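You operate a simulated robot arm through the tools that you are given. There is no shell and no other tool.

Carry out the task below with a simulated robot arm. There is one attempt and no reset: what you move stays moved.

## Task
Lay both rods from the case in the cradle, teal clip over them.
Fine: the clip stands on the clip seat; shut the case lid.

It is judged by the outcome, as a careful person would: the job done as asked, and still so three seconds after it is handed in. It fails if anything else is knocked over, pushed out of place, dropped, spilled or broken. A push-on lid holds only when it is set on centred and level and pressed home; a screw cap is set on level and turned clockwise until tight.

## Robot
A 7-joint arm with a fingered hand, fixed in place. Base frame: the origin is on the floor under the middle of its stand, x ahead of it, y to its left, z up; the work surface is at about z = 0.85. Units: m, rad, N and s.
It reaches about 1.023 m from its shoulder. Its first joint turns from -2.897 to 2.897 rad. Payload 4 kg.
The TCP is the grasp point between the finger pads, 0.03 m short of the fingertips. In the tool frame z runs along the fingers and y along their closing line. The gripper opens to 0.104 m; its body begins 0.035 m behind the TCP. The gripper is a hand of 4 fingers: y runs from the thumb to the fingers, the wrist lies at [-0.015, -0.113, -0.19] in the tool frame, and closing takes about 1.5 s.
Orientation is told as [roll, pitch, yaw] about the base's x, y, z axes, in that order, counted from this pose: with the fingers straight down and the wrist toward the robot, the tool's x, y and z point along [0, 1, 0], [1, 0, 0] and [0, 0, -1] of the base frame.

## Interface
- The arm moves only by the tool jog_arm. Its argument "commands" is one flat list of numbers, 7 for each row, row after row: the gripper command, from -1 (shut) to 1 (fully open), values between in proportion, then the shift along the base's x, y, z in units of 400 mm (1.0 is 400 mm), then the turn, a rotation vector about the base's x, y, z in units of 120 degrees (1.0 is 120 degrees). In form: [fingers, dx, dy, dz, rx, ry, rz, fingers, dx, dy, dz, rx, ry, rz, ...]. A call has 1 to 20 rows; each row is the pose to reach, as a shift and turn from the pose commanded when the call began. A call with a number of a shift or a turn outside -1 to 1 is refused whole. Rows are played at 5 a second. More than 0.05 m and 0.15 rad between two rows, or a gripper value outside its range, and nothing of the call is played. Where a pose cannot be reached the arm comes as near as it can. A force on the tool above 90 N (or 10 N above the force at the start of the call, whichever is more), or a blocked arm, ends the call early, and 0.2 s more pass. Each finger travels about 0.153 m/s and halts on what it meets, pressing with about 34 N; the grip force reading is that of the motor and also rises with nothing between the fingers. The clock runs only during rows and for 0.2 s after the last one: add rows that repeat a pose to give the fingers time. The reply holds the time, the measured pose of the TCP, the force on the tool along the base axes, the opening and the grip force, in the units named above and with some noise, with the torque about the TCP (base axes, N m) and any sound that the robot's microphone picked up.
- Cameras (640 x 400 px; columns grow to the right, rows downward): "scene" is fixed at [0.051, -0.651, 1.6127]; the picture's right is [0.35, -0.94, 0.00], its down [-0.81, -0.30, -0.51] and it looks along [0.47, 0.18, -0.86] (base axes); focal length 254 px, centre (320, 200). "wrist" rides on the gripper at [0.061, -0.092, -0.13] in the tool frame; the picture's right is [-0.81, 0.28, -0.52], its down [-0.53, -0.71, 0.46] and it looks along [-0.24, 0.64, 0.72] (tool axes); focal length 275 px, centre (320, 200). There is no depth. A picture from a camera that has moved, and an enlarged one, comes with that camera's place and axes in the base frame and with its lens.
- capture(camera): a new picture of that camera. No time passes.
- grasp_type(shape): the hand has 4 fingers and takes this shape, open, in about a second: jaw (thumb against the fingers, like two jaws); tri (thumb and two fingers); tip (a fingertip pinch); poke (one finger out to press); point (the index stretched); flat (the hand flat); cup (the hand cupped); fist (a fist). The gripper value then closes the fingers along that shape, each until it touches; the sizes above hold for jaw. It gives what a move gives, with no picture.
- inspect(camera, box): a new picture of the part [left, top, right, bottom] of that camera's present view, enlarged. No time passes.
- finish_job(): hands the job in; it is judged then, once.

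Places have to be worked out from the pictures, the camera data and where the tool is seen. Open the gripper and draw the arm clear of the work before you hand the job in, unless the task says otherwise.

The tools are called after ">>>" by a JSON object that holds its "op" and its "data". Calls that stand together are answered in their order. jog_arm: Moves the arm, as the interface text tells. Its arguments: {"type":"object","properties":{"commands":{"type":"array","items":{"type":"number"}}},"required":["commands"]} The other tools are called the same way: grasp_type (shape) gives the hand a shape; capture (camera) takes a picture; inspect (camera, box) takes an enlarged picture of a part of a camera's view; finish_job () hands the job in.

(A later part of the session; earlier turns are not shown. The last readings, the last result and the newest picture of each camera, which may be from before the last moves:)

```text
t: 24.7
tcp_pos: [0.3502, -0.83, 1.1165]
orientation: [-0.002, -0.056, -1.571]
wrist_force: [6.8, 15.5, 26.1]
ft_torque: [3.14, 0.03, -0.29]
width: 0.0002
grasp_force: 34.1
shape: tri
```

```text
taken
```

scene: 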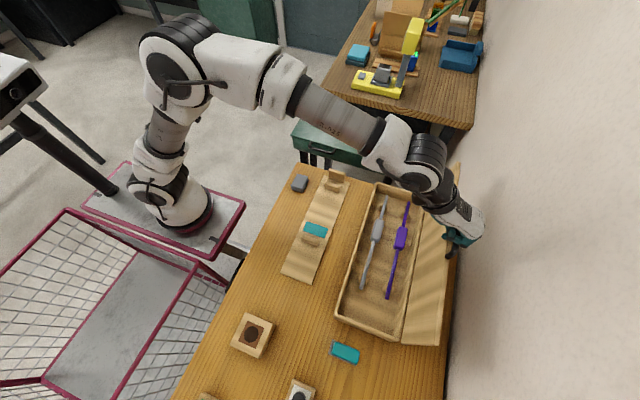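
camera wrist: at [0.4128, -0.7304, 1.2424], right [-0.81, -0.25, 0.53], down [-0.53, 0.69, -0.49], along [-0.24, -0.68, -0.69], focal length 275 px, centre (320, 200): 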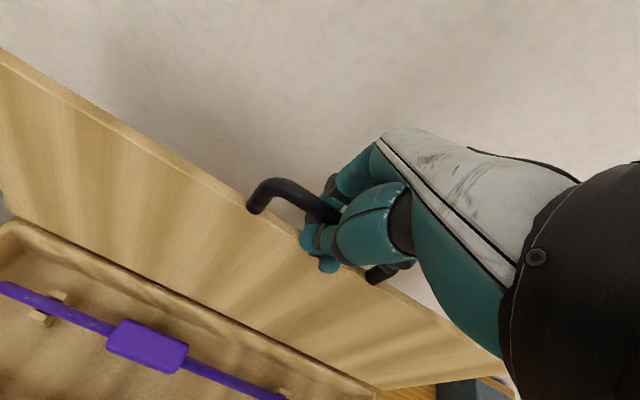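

The lid is at or slightly past vertical and pushes back about 15 N, so it is probably near its stop. I'll open the fingers part way, without withdrawing, to see if the lid holds by itself.

>>> {"op": "jog_arm", "data": {"commands": [-0.6, 0, 0, 0, 0, 0, 0, -0.2, 0, 0, 0, 0, 0, 0, 0.1, 0, 0, 0, 0, 0, 0, 0.1, 0, 0, 0, 0, 0, 0]}}

>>> {"op": "capture", "data": {"camera": "wrist"}}

>>> {"op": "capture", "data": {"camera": "scene"}}

```text
t: 25.7
tcp_pos: [0.3502, -0.8317, 1.1163]
orientation: [0.001, -0.056, -1.572]
wrist_force: [-1.8, -2.5, 20.0]
ft_torque: [-0.42, 0.55, 0.03]
width: 0.0566
grasp_force: 0.1
shape: tri
```

```text
taken
camera wrist: at [0.412, -0.7318, 1.2415], right [-0.81, -0.24, 0.53], down [-0.53, 0.69, -0.49], along [-0.24, -0.68, -0.69], focal length 275 px, centre (320, 200)
```

wrist: 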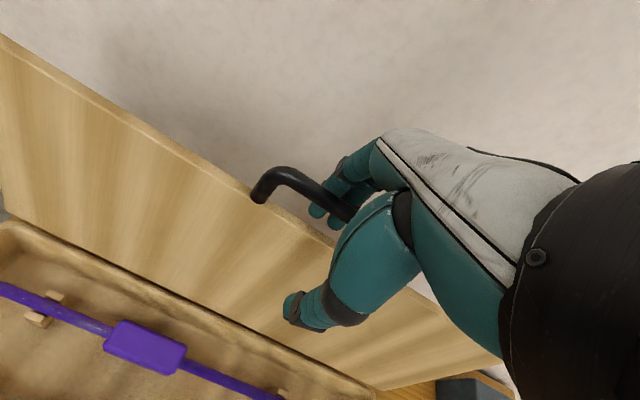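

```text
taken
```

scene: 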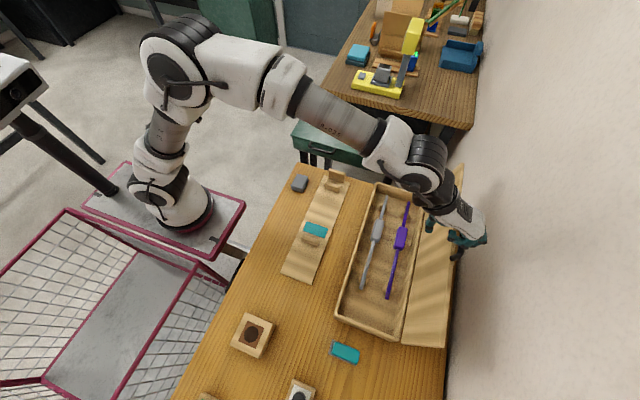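

The lid has tipped slightly backward and leans on the rear fingers. I'll raise 8 mm to relieve the downward contact, then let it back gently toward its stop.

>>> {"op": "jog_arm", "data": {"commands": [0.1, 0, 0, 0.02, 0, 0, 0, 0.1, 0, -0.0125, 0.02, 0, 0, 0, 0.1, 0, -0.025, 0.02, 0, 0, 0, 0.1, 0, -0.0375, 0.02, 0, 0, 0, 0.1, 0, -0.0375, 0.02, 0, 0, 0]}}

>>> {"op": "capture", "data": {"camera": "wrist"}}

>>> {"op": "inspect", "data": {"camera": "scene", "box": [340, 140, 520, 360]}}

```text
t: 26.9
tcp_pos: [0.351, -0.8476, 1.1231]
orientation: [0.001, -0.053, -1.571]
wrist_force: [0.0, -0.5, -1.1]
ft_torque: [-0.01, -0.01, 0.01]
width: 0.0569
grasp_force: 0.1
shape: tri
```

```text
taken
camera wrist: at [0.4128, -0.748, 1.2487], right [-0.81, -0.25, 0.53], down [-0.53, 0.69, -0.49], along [-0.24, -0.68, -0.69], focal length 275 px, centre (320, 200)
```

wrist: 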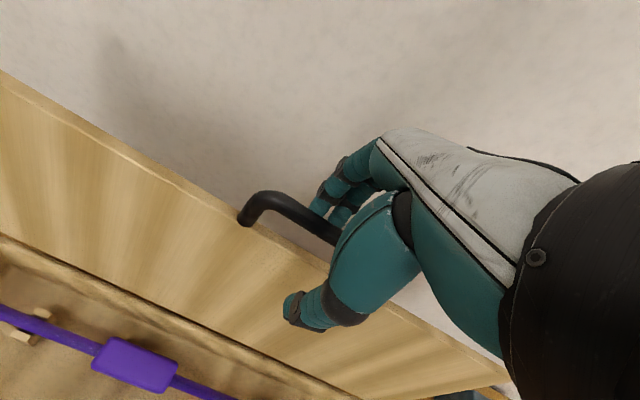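

```text
1.82 times, centred on (430, 250) of scene
camera zoom: at [0.051, -0.651, 1.6127], right [0.35, -0.94, 0.0], down [-0.81, -0.3, -0.51], along [0.47, 0.18, -0.86], focal length 462 px, centre (120, 109)
```

zoom: 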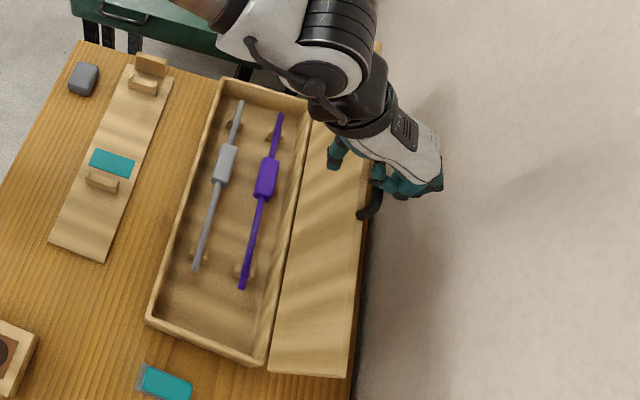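

All forces are near zero, so the lid is standing by itself. I'll lift straight up out of the handle and check that it stays.

>>> {"op": "jog_arm", "data": {"commands": [0.1, 0, 0, 0.03, 0, 0, 0, 0.1, 0, 0, 0.07, 0, 0, 0, 0.1, 0, 0, 0.12, 0, 0, 0, 0.1, 0, 0, 0.18, 0, 0, 0, 0.1, 0, 0, 0.24, 0, 0, 0, 0.1, 0, 0, 0.24, 0, 0, 0]}}

>>> {"op": "capture", "data": {"camera": "wrist"}}

>>> {"op": "inspect", "data": {"camera": "scene", "box": [340, 140, 520, 360]}}

```text
t: 28.3
tcp_pos: [0.3511, -0.8457, 1.2197]
orientation: [0.0, -0.053, -1.571]
wrist_force: [-0.4, -0.1, 0.6]
ft_torque: [-0.02, -0.01, 0.02]
width: 0.0569
grasp_force: 0.0
shape: tri
```

```text
taken
camera wrist: at [0.4124, -0.7467, 1.3449], right [-0.81, -0.25, 0.53], down [-0.53, 0.69, -0.49], along [-0.24, -0.68, -0.69], focal length 275 px, centre (320, 200)
```

wrist: 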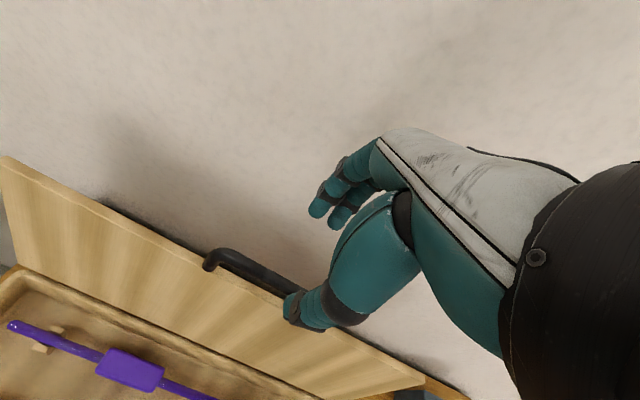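

```text
1.82 times, centred on (430, 250) of scene
camera zoom: at [0.051, -0.651, 1.6127], right [0.35, -0.94, 0.0], down [-0.81, -0.3, -0.51], along [0.47, 0.18, -0.86], focal length 462 px, centre (120, 109)
```

zoom: 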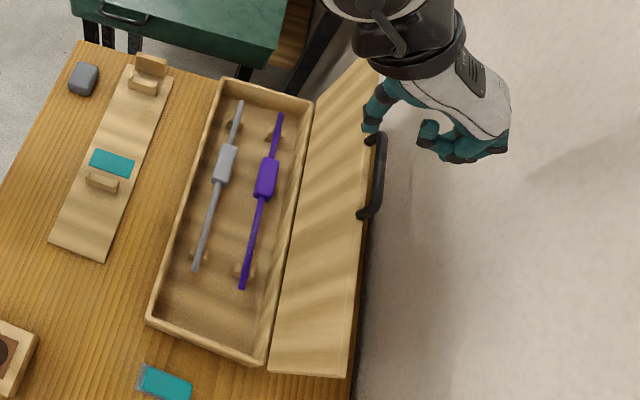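

The lid stays open by itself. Now I'll look closely at the cradle, rods and clip to plan the picks.

>>> {"op": "inspect", "data": {"camera": "scene", "box": [275, 160, 375, 290]}}

>>> {"op": "inspect", "data": {"camera": "scene", "box": [290, 205, 340, 255]}}

>>> {"op": "inspect", "data": {"camera": "scene", "box": [310, 160, 370, 200]}}

>>> {"op": "inspect", "data": {"camera": "scene", "box": [320, 330, 380, 375]}}

>>> {"op": "inspect", "data": {"camera": "scene", "box": [335, 180, 435, 310]}}

```text
3.08 times, centred on (325, 225) of scene
camera zoom: at [0.051, -0.651, 1.6127], right [0.35, -0.94, 0.0], down [-0.81, -0.3, -0.51], along [0.47, 0.18, -0.86], focal length 782 px, centre (305, 123)
```

zoom: 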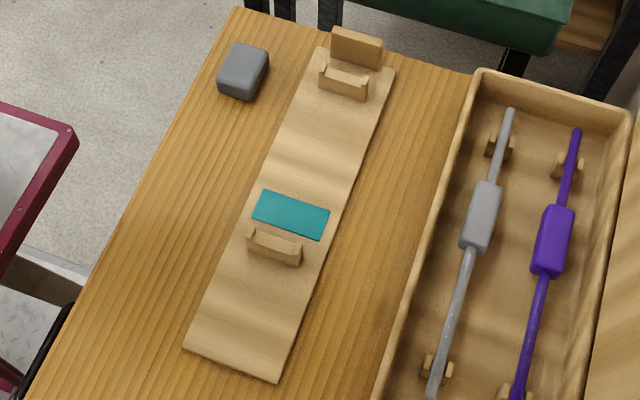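

```text
8.00 times, centred on (315, 230) of scene
camera zoom: at [0.051, -0.651, 1.6127], right [0.35, -0.94, 0.0], down [-0.81, -0.3, -0.51], along [0.47, 0.18, -0.86], focal length 2034 px, centre (360, -40)
```

zoom: 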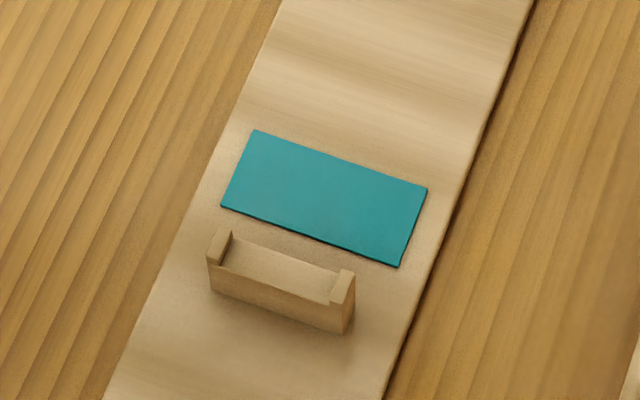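

```text
10.00 times, centred on (340, 180) of scene
camera zoom: at [0.051, -0.651, 1.6127], right [0.35, -0.94, 0.0], down [-0.81, -0.3, -0.51], along [0.47, 0.18, -0.86], focal length 2542 px, centre (120, 400)
```

zoom: 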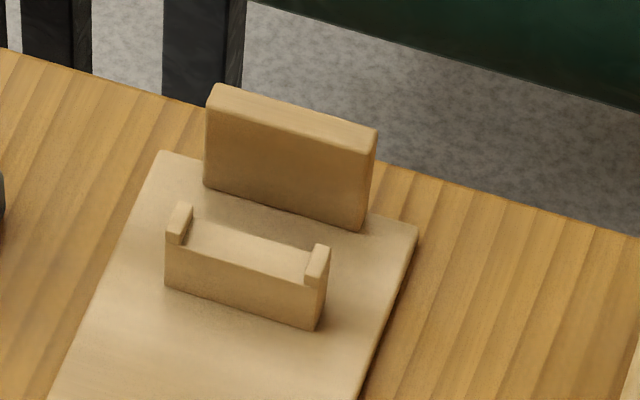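

```text
8.89 times, centred on (350, 352) of scene
camera zoom: at [0.051, -0.651, 1.6127], right [0.35, -0.94, 0.0], down [-0.81, -0.3, -0.51], along [0.47, 0.18, -0.86], focal length 2260 px, centre (53, -1156)
```

zoom: 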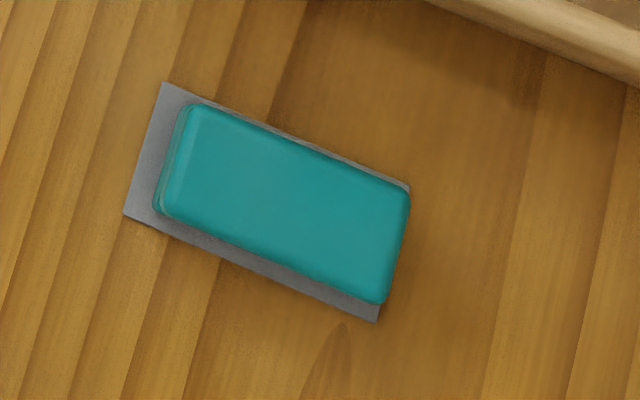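

```text
3.08 times, centred on (385, 245) of scene
camera zoom: at [0.051, -0.651, 1.6127], right [0.35, -0.94, 0.0], down [-0.81, -0.3, -0.51], along [0.47, 0.18, -0.86], focal length 782 px, centre (120, 62)
```

zoom: 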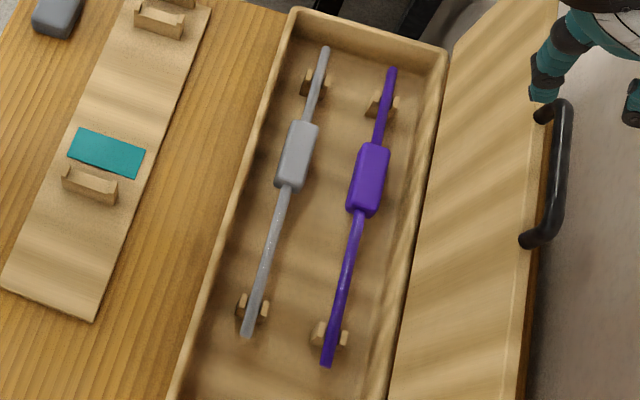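

The rods lie along x in the case: grey at y ≈ -0.704, purple at y ≈ -0.776, about 0.32 m long, with sleeves at x ≈ 0.37–0.44. The cradle supports are near x = 0.307 and 0.52, with an end stop at x ≈ 0.558. The cradle U is about 42 mm wide inside, so finger thickness matters, and I'll move the hand up for a side view of its closing profile.

>>> {"op": "jog_arm", "data": {"commands": [0.1, 0.0, 0.05, 0.09, 0.005, 0, 0, 0.1, 0.02, 0.15, 0.13, 0.01, 0, 0, 0.1, 0.05, 0.25, 0.19, 0.015, 0, 0, 0.1, 0.08, 0.35, 0.25, 0.02, 0, 0, 0.1, 0.11, 0.45, 0.31, 0.025, 0, 0, 0.1, 0.14, 0.55, 0.36, 0.025, 0, 0, 0.1, 0.16, 0.64, 0.41, 0.025, 0, 0, 0.1, 0.1725, 0.715, 0.45, 0.025, 0, 0, 0.1, 0.1725, 0.715, 0.45, 0.025, 0, 0]}}

>>> {"op": "grasp_type", "data": {"shape": "jaw"}}

>>> {"op": "jog_arm", "data": {"commands": [-0.4, 0, 0, 0, 0, 0, 0, -0.4, 0, 0, 0, 0, 0, 0, -0.4, 0, 0, 0, 0, 0, 0, -0.4, 0, 0, 0, 0, 0, 0]}}

>>> {"op": "capture", "data": {"camera": "scene"}}

```text
t: 30.3
tcp_pos: [0.4211, -0.5613, 1.3983]
orientation: [0.0, -0.002, -1.571]
wrist_force: [-0.2, -1.1, 0.7]
ft_torque: [-0.04, 0.0, -0.01]
width: 0.057
grasp_force: 0.1
shape: tri
```

```text
t: 31.2
tcp_pos: [0.4216, -0.5614, 1.3986]
orientation: [-0.002, 0.0, -1.57]
wrist_force: [0.7, -0.5, -0.1]
ft_torque: [-0.02, 0.01, 0.0]
width: 0.1038
grasp_force: 0.0
shape: jaw
```

```text
t: 32.2
tcp_pos: [0.4203, -0.5601, 1.398]
orientation: [0.0, 0.0, -1.57]
wrist_force: [-0.2, 0.6, -0.1]
ft_torque: [-0.01, -0.02, 0.0]
width: 0.0317
grasp_force: 0.2
shape: jaw
```

```text
taken
```

scene: 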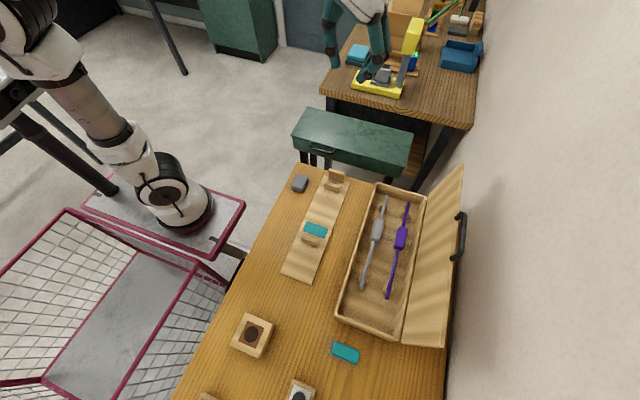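

>>> {"op": "inspect", "data": {"camera": "scene", "box": [300, 0, 420, 90]}}

>>> {"op": "inspect", "data": {"camera": "scene", "box": [420, 160, 480, 360]}}

>>> {"op": "capture", "data": {"camera": "wrist"}}

```text
4.44 times, centred on (360, 45) of scene
camera zoom: at [0.051, -0.651, 1.6127], right [0.35, -0.94, 0.0], down [-0.81, -0.3, -0.51], along [0.47, 0.18, -0.86], focal length 1130 px, centre (142, 889)
```

zoom: 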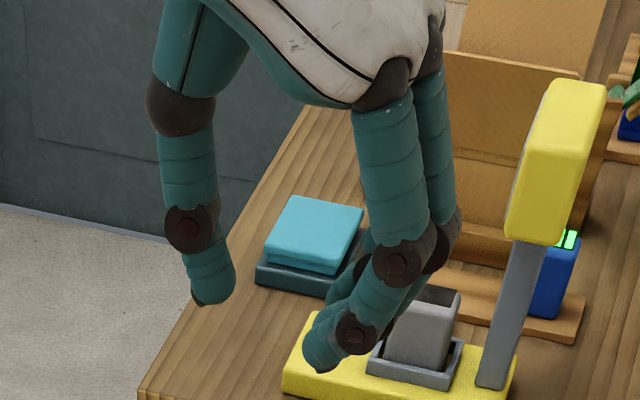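

```text
2.00 times, centred on (450, 260) of scene
camera zoom: at [0.051, -0.651, 1.6127], right [0.35, -0.94, 0.0], down [-0.81, -0.3, -0.51], along [0.47, 0.18, -0.86], focal length 508 px, centre (60, 80)
```

zoom: 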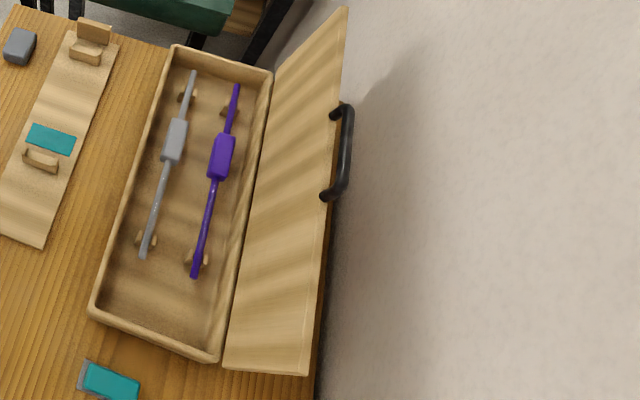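

```text
taken
camera wrist: at [0.4834, -0.4686, 1.5297], right [-0.81, -0.28, 0.52], down [-0.53, 0.71, -0.46], along [-0.24, -0.64, -0.72], focal length 275 px, centre (320, 200)
```

wrist: 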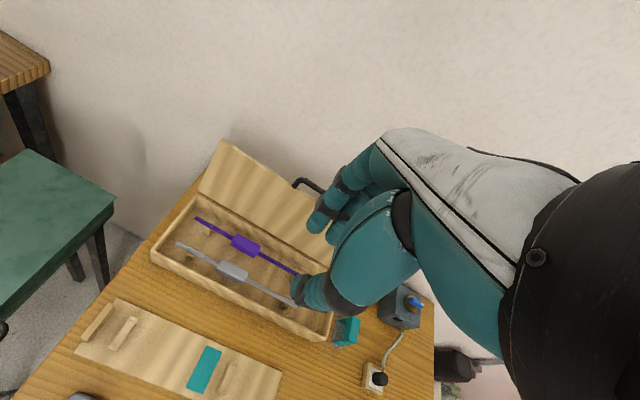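

The side view shows the thumb hangs nearly vertical at φ=0 while the fingers curl inward from the other side. So I'll take the grey rod first by its sleeve, with the thumb between the sleeve and the front wall. I'll move above it at z = 1.0 and look.

>>> {"op": "jog_arm", "data": {"commands": [-0.3, 0, -0.036, -0.1, 0, 0, 0, -0.3, -0.01, -0.073, -0.2, 0, 0, 0, -0.3, -0.015, -0.11, -0.3, 0, 0, 0, -0.3, -0.02, -0.146, -0.4, 0, 0, 0, -0.3, -0.025, -0.182, -0.5, 0, 0, 0, -0.3, -0.03, -0.218, -0.6, 0, 0, 0, -0.3, -0.035, -0.255, -0.7, 0, 0, 0, -0.3, -0.0375, -0.29, -0.8, 0, 0, 0, -0.3, -0.0375, -0.33, -0.9, 0, 0, 0, -0.3, -0.0375, -0.3637, -0.98, 0, 0, 0, -0.3, -0.0375, -0.3637, -0.98, 0, 0, 0]}}

>>> {"op": "capture", "data": {"camera": "wrist"}}

>>> {"op": "inspect", "data": {"camera": "scene", "box": [330, 170, 470, 310]}}

```text
t: 34.6
tcp_pos: [0.4038, -0.7064, 1.0087]
orientation: [0.0, -0.001, -1.573]
wrist_force: [0.2, -0.3, -0.3]
ft_torque: [0.02, 0.02, 0.01]
width: 0.0362
grasp_force: 0.1
shape: jaw
```

```text
taken
camera wrist: at [0.4659, -0.6132, 1.1388], right [-0.81, -0.27, 0.52], down [-0.53, 0.71, -0.46], along [-0.24, -0.65, -0.72], focal length 275 px, centre (320, 200)
```

wrist: 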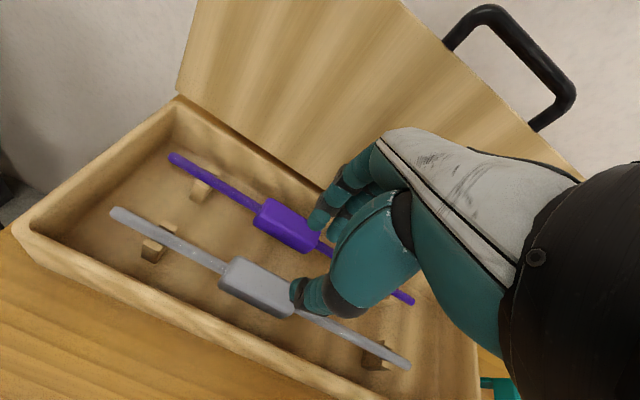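

```text
2.86 times, centred on (400, 240) of scene
camera zoom: at [0.051, -0.651, 1.6127], right [0.35, -0.94, 0.0], down [-0.81, -0.3, -0.51], along [0.47, 0.18, -0.86], focal length 726 px, centre (91, 86)
```

zoom: 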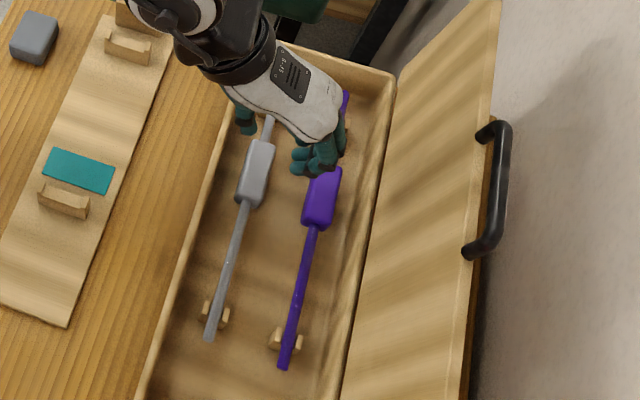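

>>> {"op": "inspect", "data": {"camera": "wrist", "box": [140, 180, 360, 360]}}

>>> {"op": "inspect", "data": {"camera": "scene", "box": [350, 190, 410, 260]}}

```text
2.22 times, centred on (250, 270) of wrist
camera zoom: at [0.4659, -0.6132, 1.1388], right [-0.81, -0.27, 0.52], down [-0.53, 0.71, -0.46], along [-0.24, -0.65, -0.72], focal length 612 px, centre (476, 44)
```

zoom: 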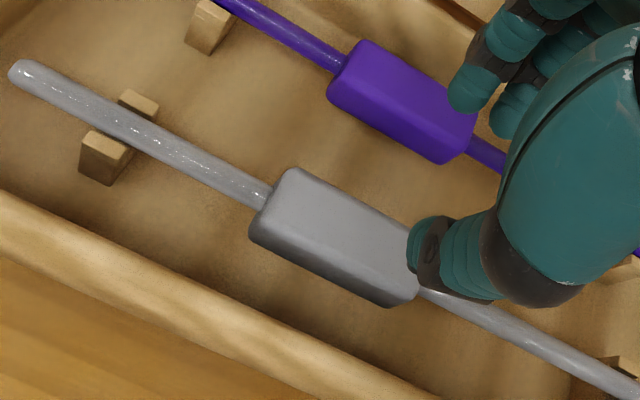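

```text
5.71 times, centred on (380, 225) of scene
camera zoom: at [0.051, -0.651, 1.6127], right [0.35, -0.94, 0.0], down [-0.81, -0.3, -0.51], along [0.47, 0.18, -0.86], focal length 1453 px, centre (-23, 57)
```

zoom: 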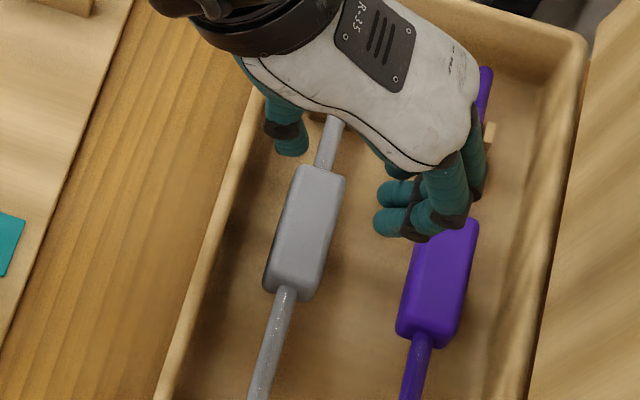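

The grey sleeve is centred near (0.406, -0.706), about 27 mm wide, with roughly 28 mm to the front wall for the thumb. I'll open to about 42 mm and descend to just above sleeve height.

>>> {"op": "jog_arm", "data": {"commands": [-0.2, 0.0055, 0.0, -0.04, 0, 0, 0, -0.2, 0.0055, 0.0, -0.09, 0, 0, 0, -0.2, 0.0055, 0.0, -0.14, 0, 0, 0, -0.2, 0.0055, 0.0, -0.18, 0, 0, 0, -0.2, 0.0055, 0.0, -0.205, 0, 0, 0, -0.2, 0.0055, 0.0, -0.205, 0, 0, 0]}}

>>> {"op": "inspect", "data": {"camera": "wrist", "box": [180, 180, 400, 360]}}

>>> {"op": "inspect", "data": {"camera": "scene", "box": [350, 190, 410, 260]}}

```text
t: 36.0
tcp_pos: [0.4063, -0.7068, 0.9246]
orientation: [0.0, 0.001, -1.571]
wrist_force: [-0.2, 0.0, -0.2]
ft_torque: [0.0, -0.01, 0.02]
width: 0.0411
grasp_force: 0.0
shape: jaw
```

```text
2.22 times, centred on (290, 270) of wrist
camera zoom: at [0.4684, -0.6135, 1.0559], right [-0.81, -0.28, 0.52], down [-0.53, 0.71, -0.46], along [-0.24, -0.64, -0.72], focal length 612 px, centre (387, 44)
```

zoom: 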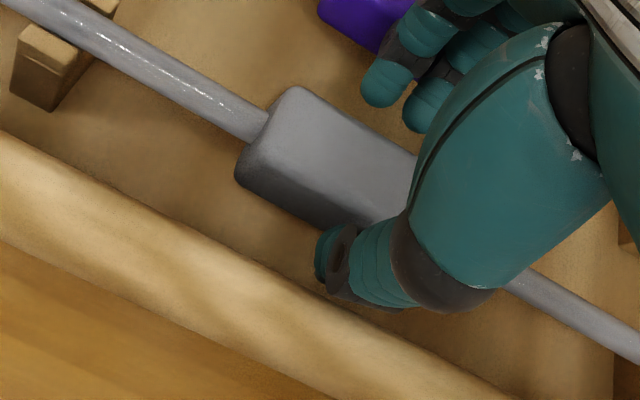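

```text
5.71 times, centred on (380, 225) of scene
camera zoom: at [0.051, -0.651, 1.6127], right [0.35, -0.94, 0.0], down [-0.81, -0.3, -0.51], along [0.47, 0.18, -0.86], focal length 1453 px, centre (-23, 57)
```

zoom: 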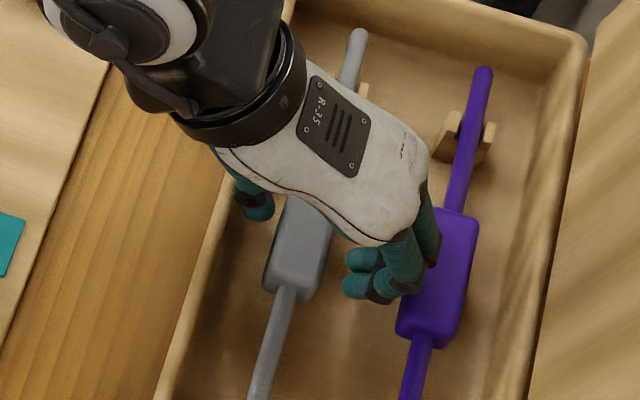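

Finger and thumb straddle the sleeve, with about 4–5 mm clearance to the wall and the purple rod. I'll shift 4 mm in +x and go down to TCP z ≈ 0.901.

>>> {"op": "jog_arm", "data": {"commands": [-0.2, 0.01, 0.0, 0, 0, 0, 0, -0.2, 0.01, 0.0, -0.02, 0, 0, 0, -0.2, 0.01, 0.0, -0.04, 0, 0, 0, -0.2, 0.01, 0.0, -0.059, 0, 0, 0, -0.2, 0.01, 0.0, -0.059, 0, 0, 0]}}

>>> {"op": "inspect", "data": {"camera": "wrist", "box": [180, 150, 420, 360]}}

>>> {"op": "inspect", "data": {"camera": "scene", "box": [350, 190, 410, 260]}}

```text
t: 37.2
tcp_pos: [0.41, -0.7075, 0.9019]
orientation: [0.001, -0.003, -1.572]
wrist_force: [0.1, -6.8, 3.3]
ft_torque: [0.25, -0.03, -0.02]
width: 0.0385
grasp_force: 0.0
shape: jaw
```

```text
1.90 times, centred on (300, 255) of wrist
camera zoom: at [0.4721, -0.6148, 1.0332], right [-0.81, -0.27, 0.52], down [-0.53, 0.71, -0.46], along [-0.24, -0.65, -0.72], focal length 524 px, centre (358, 95)
```

zoom: 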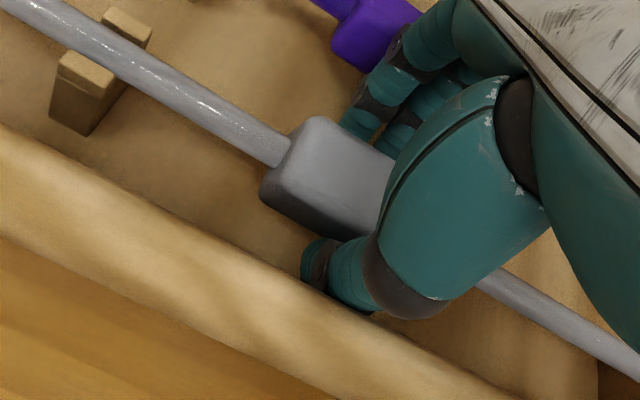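

```text
5.71 times, centred on (380, 225) of scene
camera zoom: at [0.051, -0.651, 1.6127], right [0.35, -0.94, 0.0], down [-0.81, -0.3, -0.51], along [0.47, 0.18, -0.86], focal length 1453 px, centre (-23, 57)
```

zoom: 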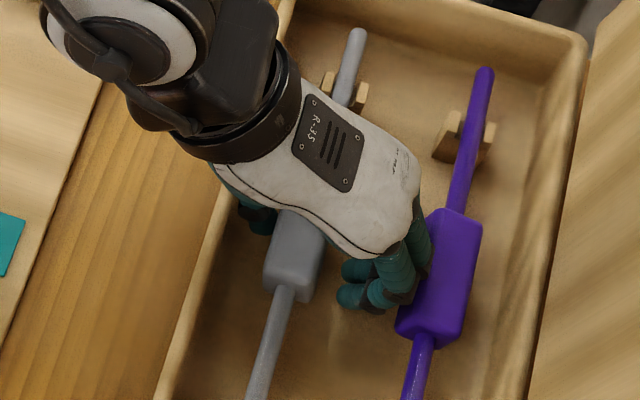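

There's a light touch of the thumb on the front wall (about 7 N), and the purple rod is undisturbed. Closing takes the thumb off the wall, so I'll close gradually onto the sleeve.

>>> {"op": "jog_arm", "data": {"commands": [-0.3, 0, 0.0, 0, 0, 0, 0, -0.4, 0, 0.002, 0, 0, 0, 0, -0.5, 0, 0.003, 0, 0, 0, 0, -0.6, 0, 0.003, 0, 0, 0, 0, -0.8, 0, 0.003, 0, 0, 0, 0, -1, 0, 0.003, 0, 0, 0, 0, -1, 0, 0.003, 0, 0, 0, 0, -1, 0, 0.003, 0, 0, 0, 0]}}

>>> {"op": "inspect", "data": {"camera": "wrist", "box": [180, 150, 420, 360]}}

>>> {"op": "inspect", "data": {"camera": "scene", "box": [340, 180, 440, 310]}}

```text
t: 39.0
tcp_pos: [0.4104, -0.706, 0.9024]
orientation: [0.002, 0.001, -1.57]
wrist_force: [-0.3, 0.3, -0.7]
ft_torque: [0.03, -0.04, -0.03]
width: 0.0224
grasp_force: 33.6
shape: jaw
```

```text
1.90 times, centred on (300, 255) of wrist
camera zoom: at [0.4722, -0.6133, 1.0328], right [-0.81, -0.28, 0.52], down [-0.53, 0.71, -0.46], along [-0.24, -0.64, -0.72], focal length 524 px, centre (358, 95)
```

zoom: 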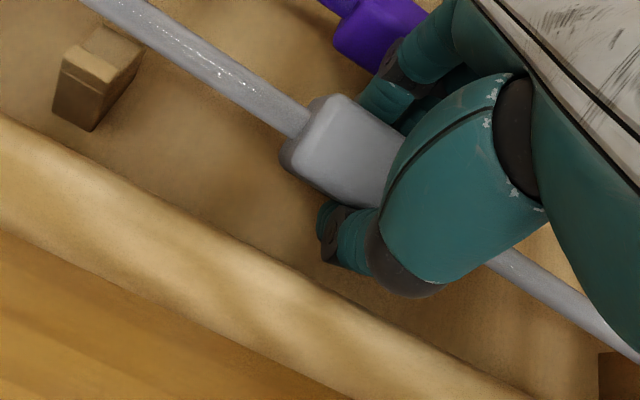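

```text
3.08 times, centred on (390, 245) of scene
camera zoom: at [0.051, -0.651, 1.6127], right [0.35, -0.94, 0.0], down [-0.81, -0.3, -0.51], along [0.47, 0.18, -0.86], focal length 782 px, centre (105, 62)
```

zoom: 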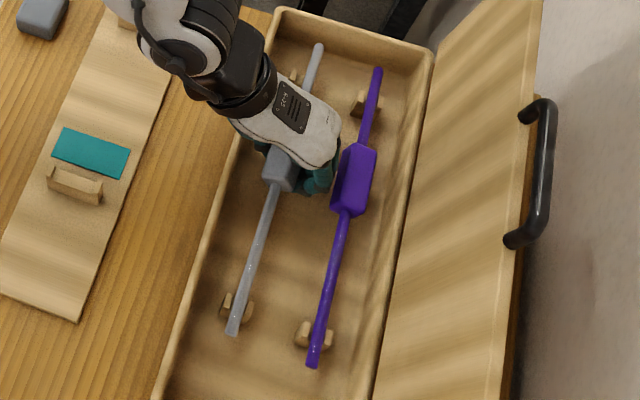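

>>> {"op": "inspect", "data": {"camera": "scene", "box": [355, 195, 415, 260]}}

>>> {"op": "capture", "data": {"camera": "wrist"}}

```text
6.15 times, centred on (385, 228) of scene
camera zoom: at [0.051, -0.651, 1.6127], right [0.35, -0.94, 0.0], down [-0.81, -0.3, -0.51], along [0.47, 0.18, -0.86], focal length 1564 px, centre (-80, 31)
```

zoom: 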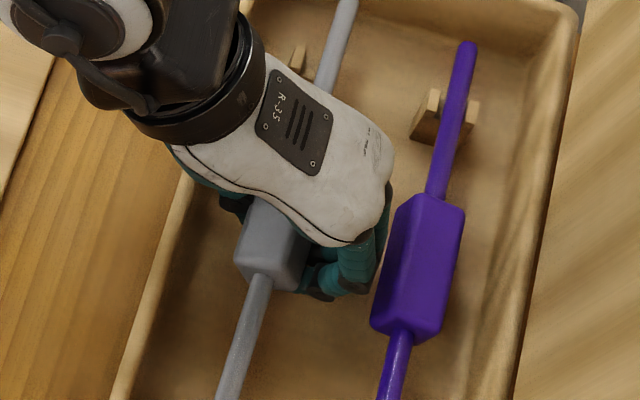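

```text
taken
camera wrist: at [0.4722, -0.6133, 1.0328], right [-0.81, -0.28, 0.52], down [-0.53, 0.71, -0.46], along [-0.24, -0.64, -0.72], focal length 275 px, centre (320, 200)
```

wrist: 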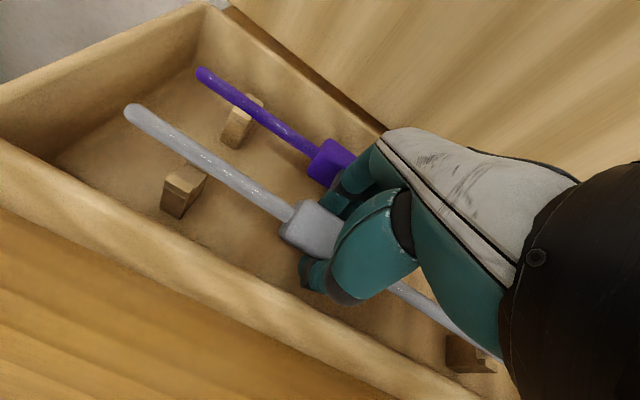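

The grey rod is held at about 22 mm. The purple sleeve rolled slightly in its rests but is still seated. I'll lift the grey rod straight up and check that it is level.

>>> {"op": "jog_arm", "data": {"commands": [-1, 0, 0, 0.02, 0, 0, 0, -1, 0, 0, 0.06, 0, 0, 0, -1, 0, 0, 0.11, 0, 0, 0, -1, 0, 0, 0.17, 0, 0, 0, -1, 0, 0, 0.24, 0, 0, 0, -1, 0, 0, 0.3, 0, 0, 0, -1, 0, 0, 0.3, 0, 0, 0]}}

>>> {"op": "capture", "data": {"camera": "wrist"}}

>>> {"op": "capture", "data": {"camera": "scene"}}

```text
t: 40.6
tcp_pos: [0.4112, -0.7059, 1.0213]
orientation: [0.0, -0.001, -1.571]
wrist_force: [-0.3, 0.9, 0.0]
ft_torque: [-0.02, -0.04, 0.01]
width: 0.0229
grasp_force: 33.8
shape: jaw
```

```text
taken
camera wrist: at [0.4731, -0.6128, 1.1527], right [-0.81, -0.28, 0.52], down [-0.53, 0.71, -0.46], along [-0.24, -0.64, -0.72], focal length 275 px, centre (320, 200)
```

wrist: 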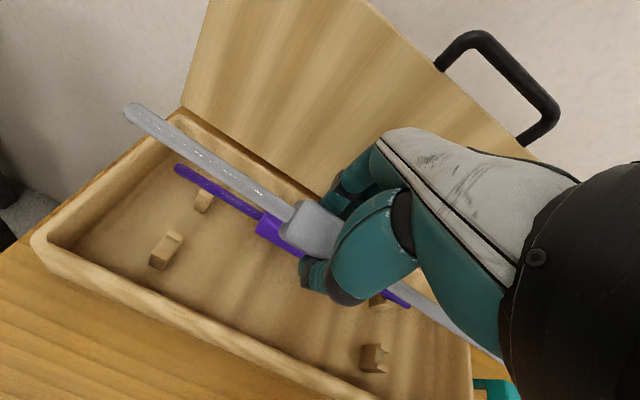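

```text
taken
```

scene: 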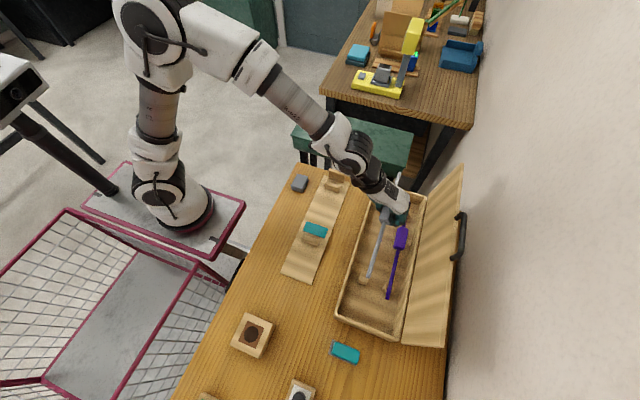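

>>> {"op": "inspect", "data": {"camera": "scene", "box": [350, 165, 430, 295]}}

>>> {"op": "inspect", "data": {"camera": "wrist", "box": [260, 170, 400, 310]}}

```text
3.08 times, centred on (390, 230) of scene
camera zoom: at [0.051, -0.651, 1.6127], right [0.35, -0.94, 0.0], down [-0.81, -0.3, -0.51], along [0.47, 0.18, -0.86], focal length 782 px, centre (105, 108)
```

zoom: 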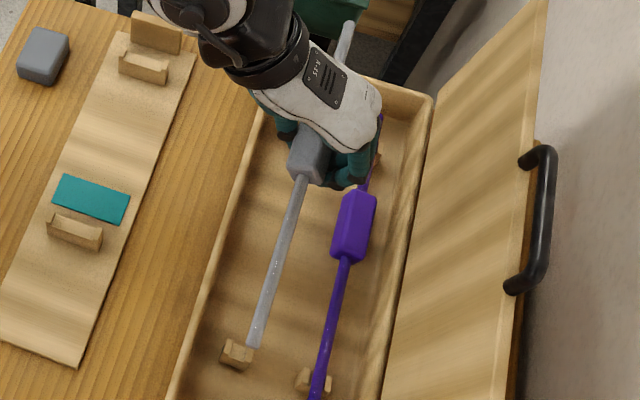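

```text
2.86 times, centred on (330, 240) of wrist
camera zoom: at [0.4731, -0.6128, 1.1527], right [-0.81, -0.28, 0.52], down [-0.53, 0.71, -0.46], along [-0.24, -0.64, -0.72], focal length 786 px, centre (291, 86)
```

zoom: 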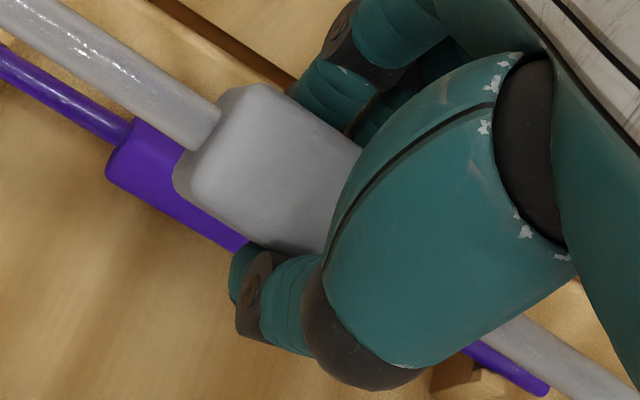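

The grey rod is level but yawed about -1.5°, with its axis about 13 mm below the TCP. I'll carry it over the cradle's +y half at this height, correct the yaw, and check alignment.

>>> {"op": "jog_arm", "data": {"commands": [-1, 0.002, 0.07, 0.0, 0, 0, 0.002, -1, 0.004, 0.16, 0.0, 0, 0, 0.004, -1, 0.006, 0.25, 0.0, 0, 0, 0.006, -1, 0.009, 0.34, 0.0, 0, 0, 0.008, -1, 0.012, 0.43, 0, 0, 0, 0.01, -1, 0.015, 0.5125, 0, 0, 0, 0.0125, -1, 0.015, 0.5125, 0, 0, 0, 0.0125]}}

>>> {"op": "capture", "data": {"camera": "wrist"}}

>>> {"op": "inspect", "data": {"camera": "scene", "box": [270, 150, 370, 290]}}

```text
t: 42.2
tcp_pos: [0.4145, -0.5, 1.0207]
orientation: [0.001, 0.001, -1.544]
wrist_force: [0.1, -0.3, -0.2]
ft_torque: [-0.01, -0.02, 0.0]
width: 0.0224
grasp_force: 33.6
shape: jaw
```

```text
taken
camera wrist: at [0.4739, -0.406, 1.1517], right [-0.8, -0.3, 0.52], down [-0.55, 0.7, -0.46], along [-0.23, -0.65, -0.72], focal length 275 px, centre (320, 200)
```

wrist: 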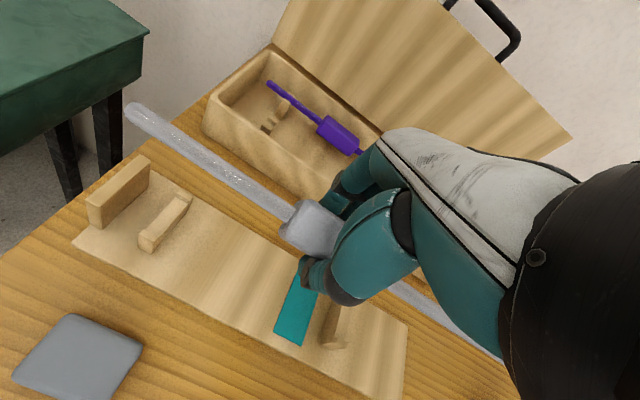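

```text
2.86 times, centred on (320, 220) of scene
camera zoom: at [0.051, -0.651, 1.6127], right [0.35, -0.94, 0.0], down [-0.81, -0.3, -0.51], along [0.47, 0.18, -0.86], focal length 726 px, centre (320, 143)
```

zoom: 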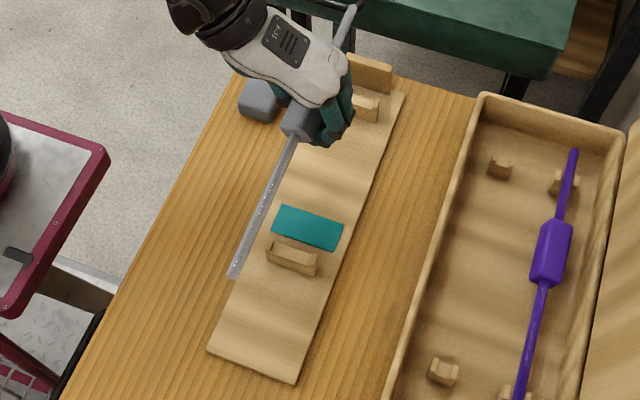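

The rod is over the cradle. I'll lower to about 4 cm above the supports and check y, yaw and x from closer up.

>>> {"op": "jog_arm", "data": {"commands": [-1, 0, 0, -0.04, 0, 0, 0, -1, 0, 0, -0.08, 0, 0, 0, -1, 0, 0, -0.12, 0, 0, 0, -1, 0, 0, -0.165, 0, 0, 0, -1, 0, 0, -0.165, 0, 0, 0]}}

>>> {"op": "capture", "data": {"camera": "wrist"}}

>>> {"op": "inspect", "data": {"camera": "scene", "box": [280, 155, 360, 285]}}

>>> {"op": "inspect", "data": {"camera": "scene", "box": [310, 155, 370, 205]}}

```text
t: 43.4
tcp_pos: [0.4159, -0.5003, 0.9545]
orientation: [0.0, 0.0, -1.544]
wrist_force: [0.0, -0.1, -0.7]
ft_torque: [0.01, -0.02, -0.01]
width: 0.0228
grasp_force: 33.8
shape: jaw
```

```text
taken
camera wrist: at [0.4762, -0.4057, 1.0866], right [-0.8, -0.3, 0.52], down [-0.55, 0.7, -0.46], along [-0.23, -0.65, -0.72], focal length 275 px, centre (320, 200)
```

wrist: 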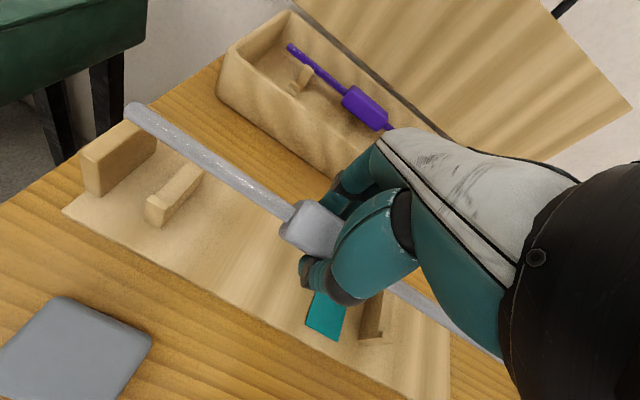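

```text
3.08 times, centred on (320, 220) of scene
camera zoom: at [0.051, -0.651, 1.6127], right [0.35, -0.94, 0.0], down [-0.81, -0.3, -0.51], along [0.47, 0.18, -0.86], focal length 782 px, centre (320, 138)
```

zoom: 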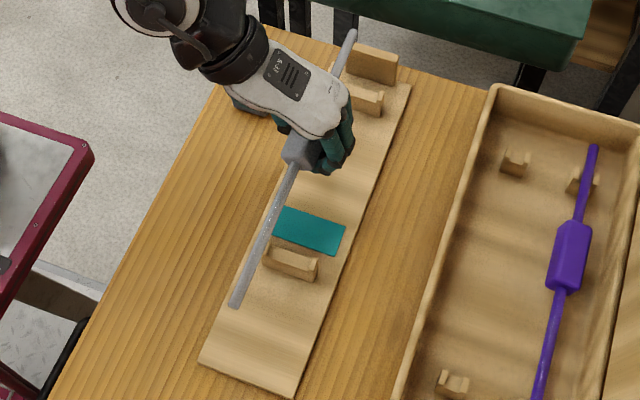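

```text
8.00 times, centred on (340, 180) of scene
camera zoom: at [0.051, -0.651, 1.6127], right [0.35, -0.94, 0.0], down [-0.81, -0.3, -0.51], along [0.47, 0.18, -0.86], focal length 2034 px, centre (160, 360)
```

zoom: 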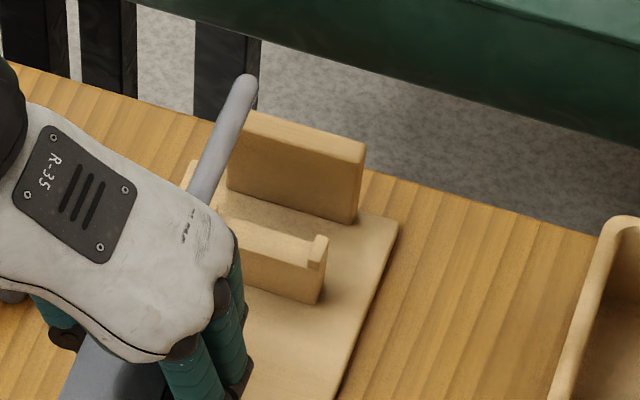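

Both cameras agree only if the rod axis is at the TCP itself (y ≈ -0.500, z ≈ 0.955), with its far end near x = 0.547. The U inner span is y ≈ -0.498 to -0.543, so I'll aim the grey rod at y ≈ -0.506, move 4 mm in +x, and lower to just above the ears.

>>> {"op": "jog_arm", "data": {"commands": [-1, 0.01, -0.0143, 0, 0, 0, 0, -1, 0.01, -0.0143, -0.03, 0, 0, 0, -1, 0.01, -0.0143, -0.06, 0, 0, 0, -1, 0.01, -0.0143, -0.09, 0, 0, 0, -1, 0.01, -0.0143, -0.1, 0, 0, 0, -1, 0.01, -0.0143, -0.1, 0, 0, 0]}}

>>> {"op": "capture", "data": {"camera": "wrist"}}

>>> {"op": "inspect", "data": {"camera": "scene", "box": [280, 155, 360, 285]}}

>>> {"op": "inspect", "data": {"camera": "scene", "box": [290, 210, 340, 250]}}

>>> {"op": "inspect", "data": {"camera": "wrist", "box": [60, 80, 260, 240]}}

```text
t: 44.8
tcp_pos: [0.4218, -0.5066, 0.9155]
orientation: [0.001, 0.0, -1.543]
wrist_force: [-0.3, 0.1, -0.4]
ft_torque: [-0.02, 0.01, 0.01]
width: 0.0224
grasp_force: 33.9
shape: jaw
```

```text
taken
camera wrist: at [0.4802, -0.4116, 1.0461], right [-0.8, -0.3, 0.52], down [-0.55, 0.7, -0.46], along [-0.23, -0.65, -0.72], focal length 275 px, centre (320, 200)
```

wrist: 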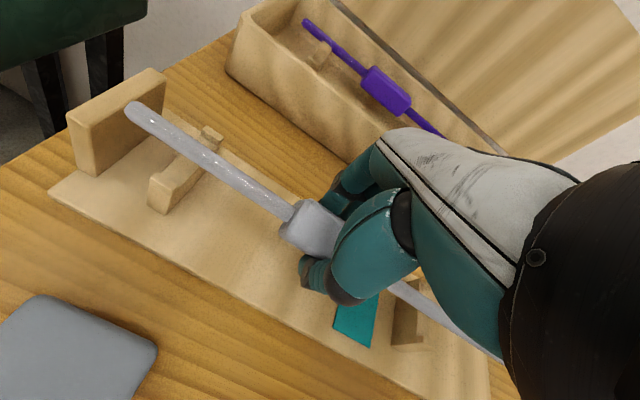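

```text
3.08 times, centred on (320, 220) of scene
camera zoom: at [0.051, -0.651, 1.6127], right [0.35, -0.94, 0.0], down [-0.81, -0.3, -0.51], along [0.47, 0.18, -0.86], focal length 782 px, centre (320, 138)
```

zoom: 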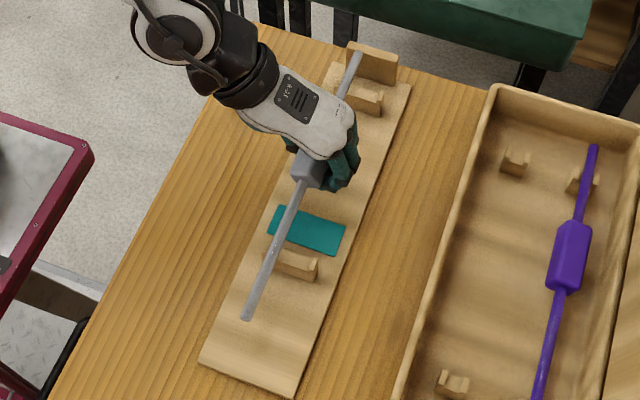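

```text
10.00 times, centred on (315, 230) of scene
camera zoom: at [0.051, -0.651, 1.6127], right [0.35, -0.94, 0.0], down [-0.81, -0.3, -0.51], along [0.47, 0.18, -0.86], focal length 2542 px, centre (370, -100)
```

zoom: 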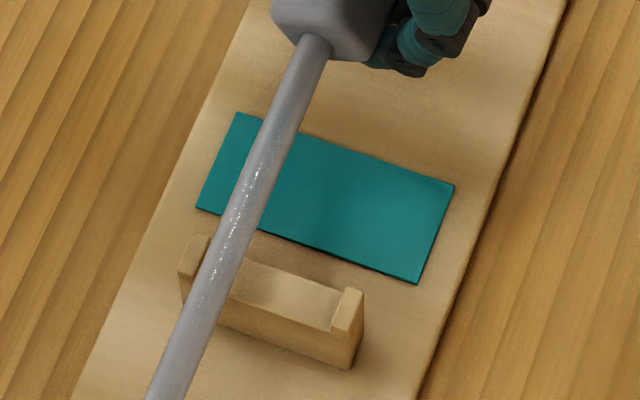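

```text
2.50 times, centred on (160, 160) of wrist
camera zoom: at [0.4802, -0.4116, 1.0461], right [-0.8, -0.3, 0.52], down [-0.55, 0.7, -0.46], along [-0.23, -0.65, -0.72], focal length 688 px, centre (720, 300)
```

zoom: 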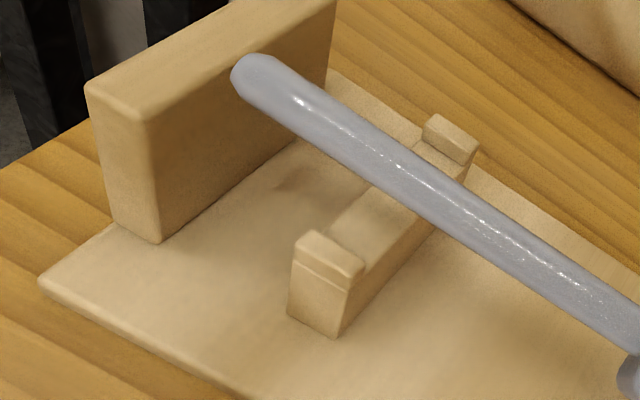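

Triangulating the ears with both cameras gives inner span y -0.540 to -0.497 and ear tops at z ≈ 0.891. The rod is inside that span and 8 mm short of the end stop. I'll nudge it 2 mm toward +y, add 0.5° yaw, and lower close to seating.

>>> {"op": "jog_arm", "data": {"commands": [-1, 0, 0.005, 0, 0, 0, 0.004, -1, 0, 0.005, -0.02, 0, 0, 0.004, -1, 0, 0.005, -0.04, 0, 0, 0.004, -1, 0, 0.005, -0.055, 0, 0, 0.004, -1, 0, 0.005, -0.055, 0, 0, 0.004]}}

>>> {"op": "inspect", "data": {"camera": "scene", "box": [290, 210, 340, 250]}}

>>> {"op": "inspect", "data": {"camera": "wrist", "box": [60, 80, 260, 240]}}

```text
t: 46.0
tcp_pos: [0.4199, -0.5051, 0.8931]
orientation: [0.002, 0.0, -1.535]
wrist_force: [-0.6, 0.5, 2.0]
ft_torque: [0.0, -0.02, -0.02]
width: 0.0223
grasp_force: 34.1
shape: jaw
```

```text
10.00 times, centred on (315, 230) of scene
camera zoom: at [0.051, -0.651, 1.6127], right [0.35, -0.94, 0.0], down [-0.81, -0.3, -0.51], along [0.47, 0.18, -0.86], focal length 2542 px, centre (370, -100)
```

zoom: 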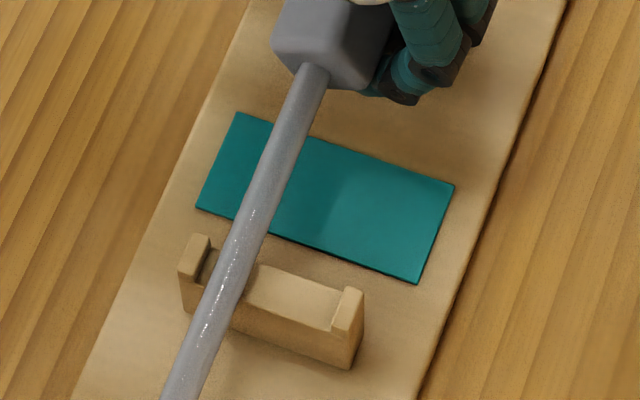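

```text
2.50 times, centred on (160, 160) of wrist
camera zoom: at [0.4793, -0.4099, 1.0244], right [-0.8, -0.3, 0.52], down [-0.56, 0.69, -0.46], along [-0.22, -0.65, -0.72], focal length 688 px, centre (720, 300)
```

zoom: 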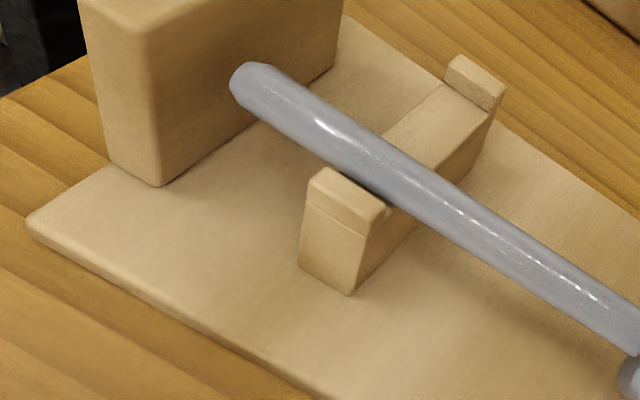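

The rod is inside both supports next to the +y ears and almost seated. I'll lower in 2 mm steps until light contact shows.

>>> {"op": "jog_arm", "data": {"commands": [-1, 0, 0, -0.005, 0, 0, 0, -1, 0, 0, -0.01, 0, 0, 0, -1, 0, 0, -0.01, 0, 0, 0]}}

>>> {"op": "inspect", "data": {"camera": "wrist", "box": [60, 80, 260, 240]}}

```text
t: 46.8
tcp_pos: [0.4207, -0.5028, 0.8889]
orientation: [-0.001, -0.002, -1.537]
wrist_force: [1.7, 2.4, 21.7]
ft_torque: [-0.07, -0.02, -0.04]
width: 0.0235
grasp_force: 33.9
shape: jaw
```

```text
2.50 times, centred on (160, 160) of wrist
camera zoom: at [0.4791, -0.4091, 1.0206], right [-0.8, -0.3, 0.52], down [-0.56, 0.69, -0.46], along [-0.22, -0.65, -0.72], focal length 688 px, centre (720, 300)
```

zoom: 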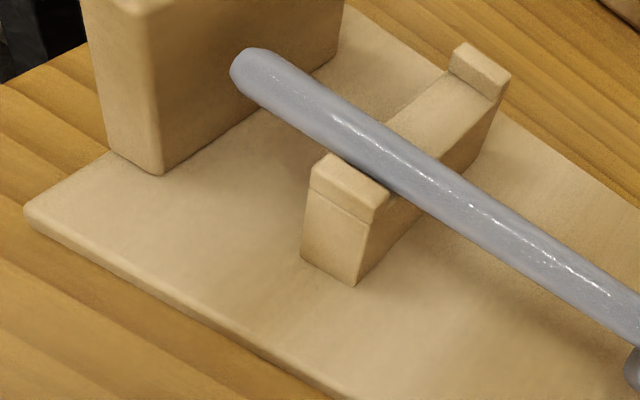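

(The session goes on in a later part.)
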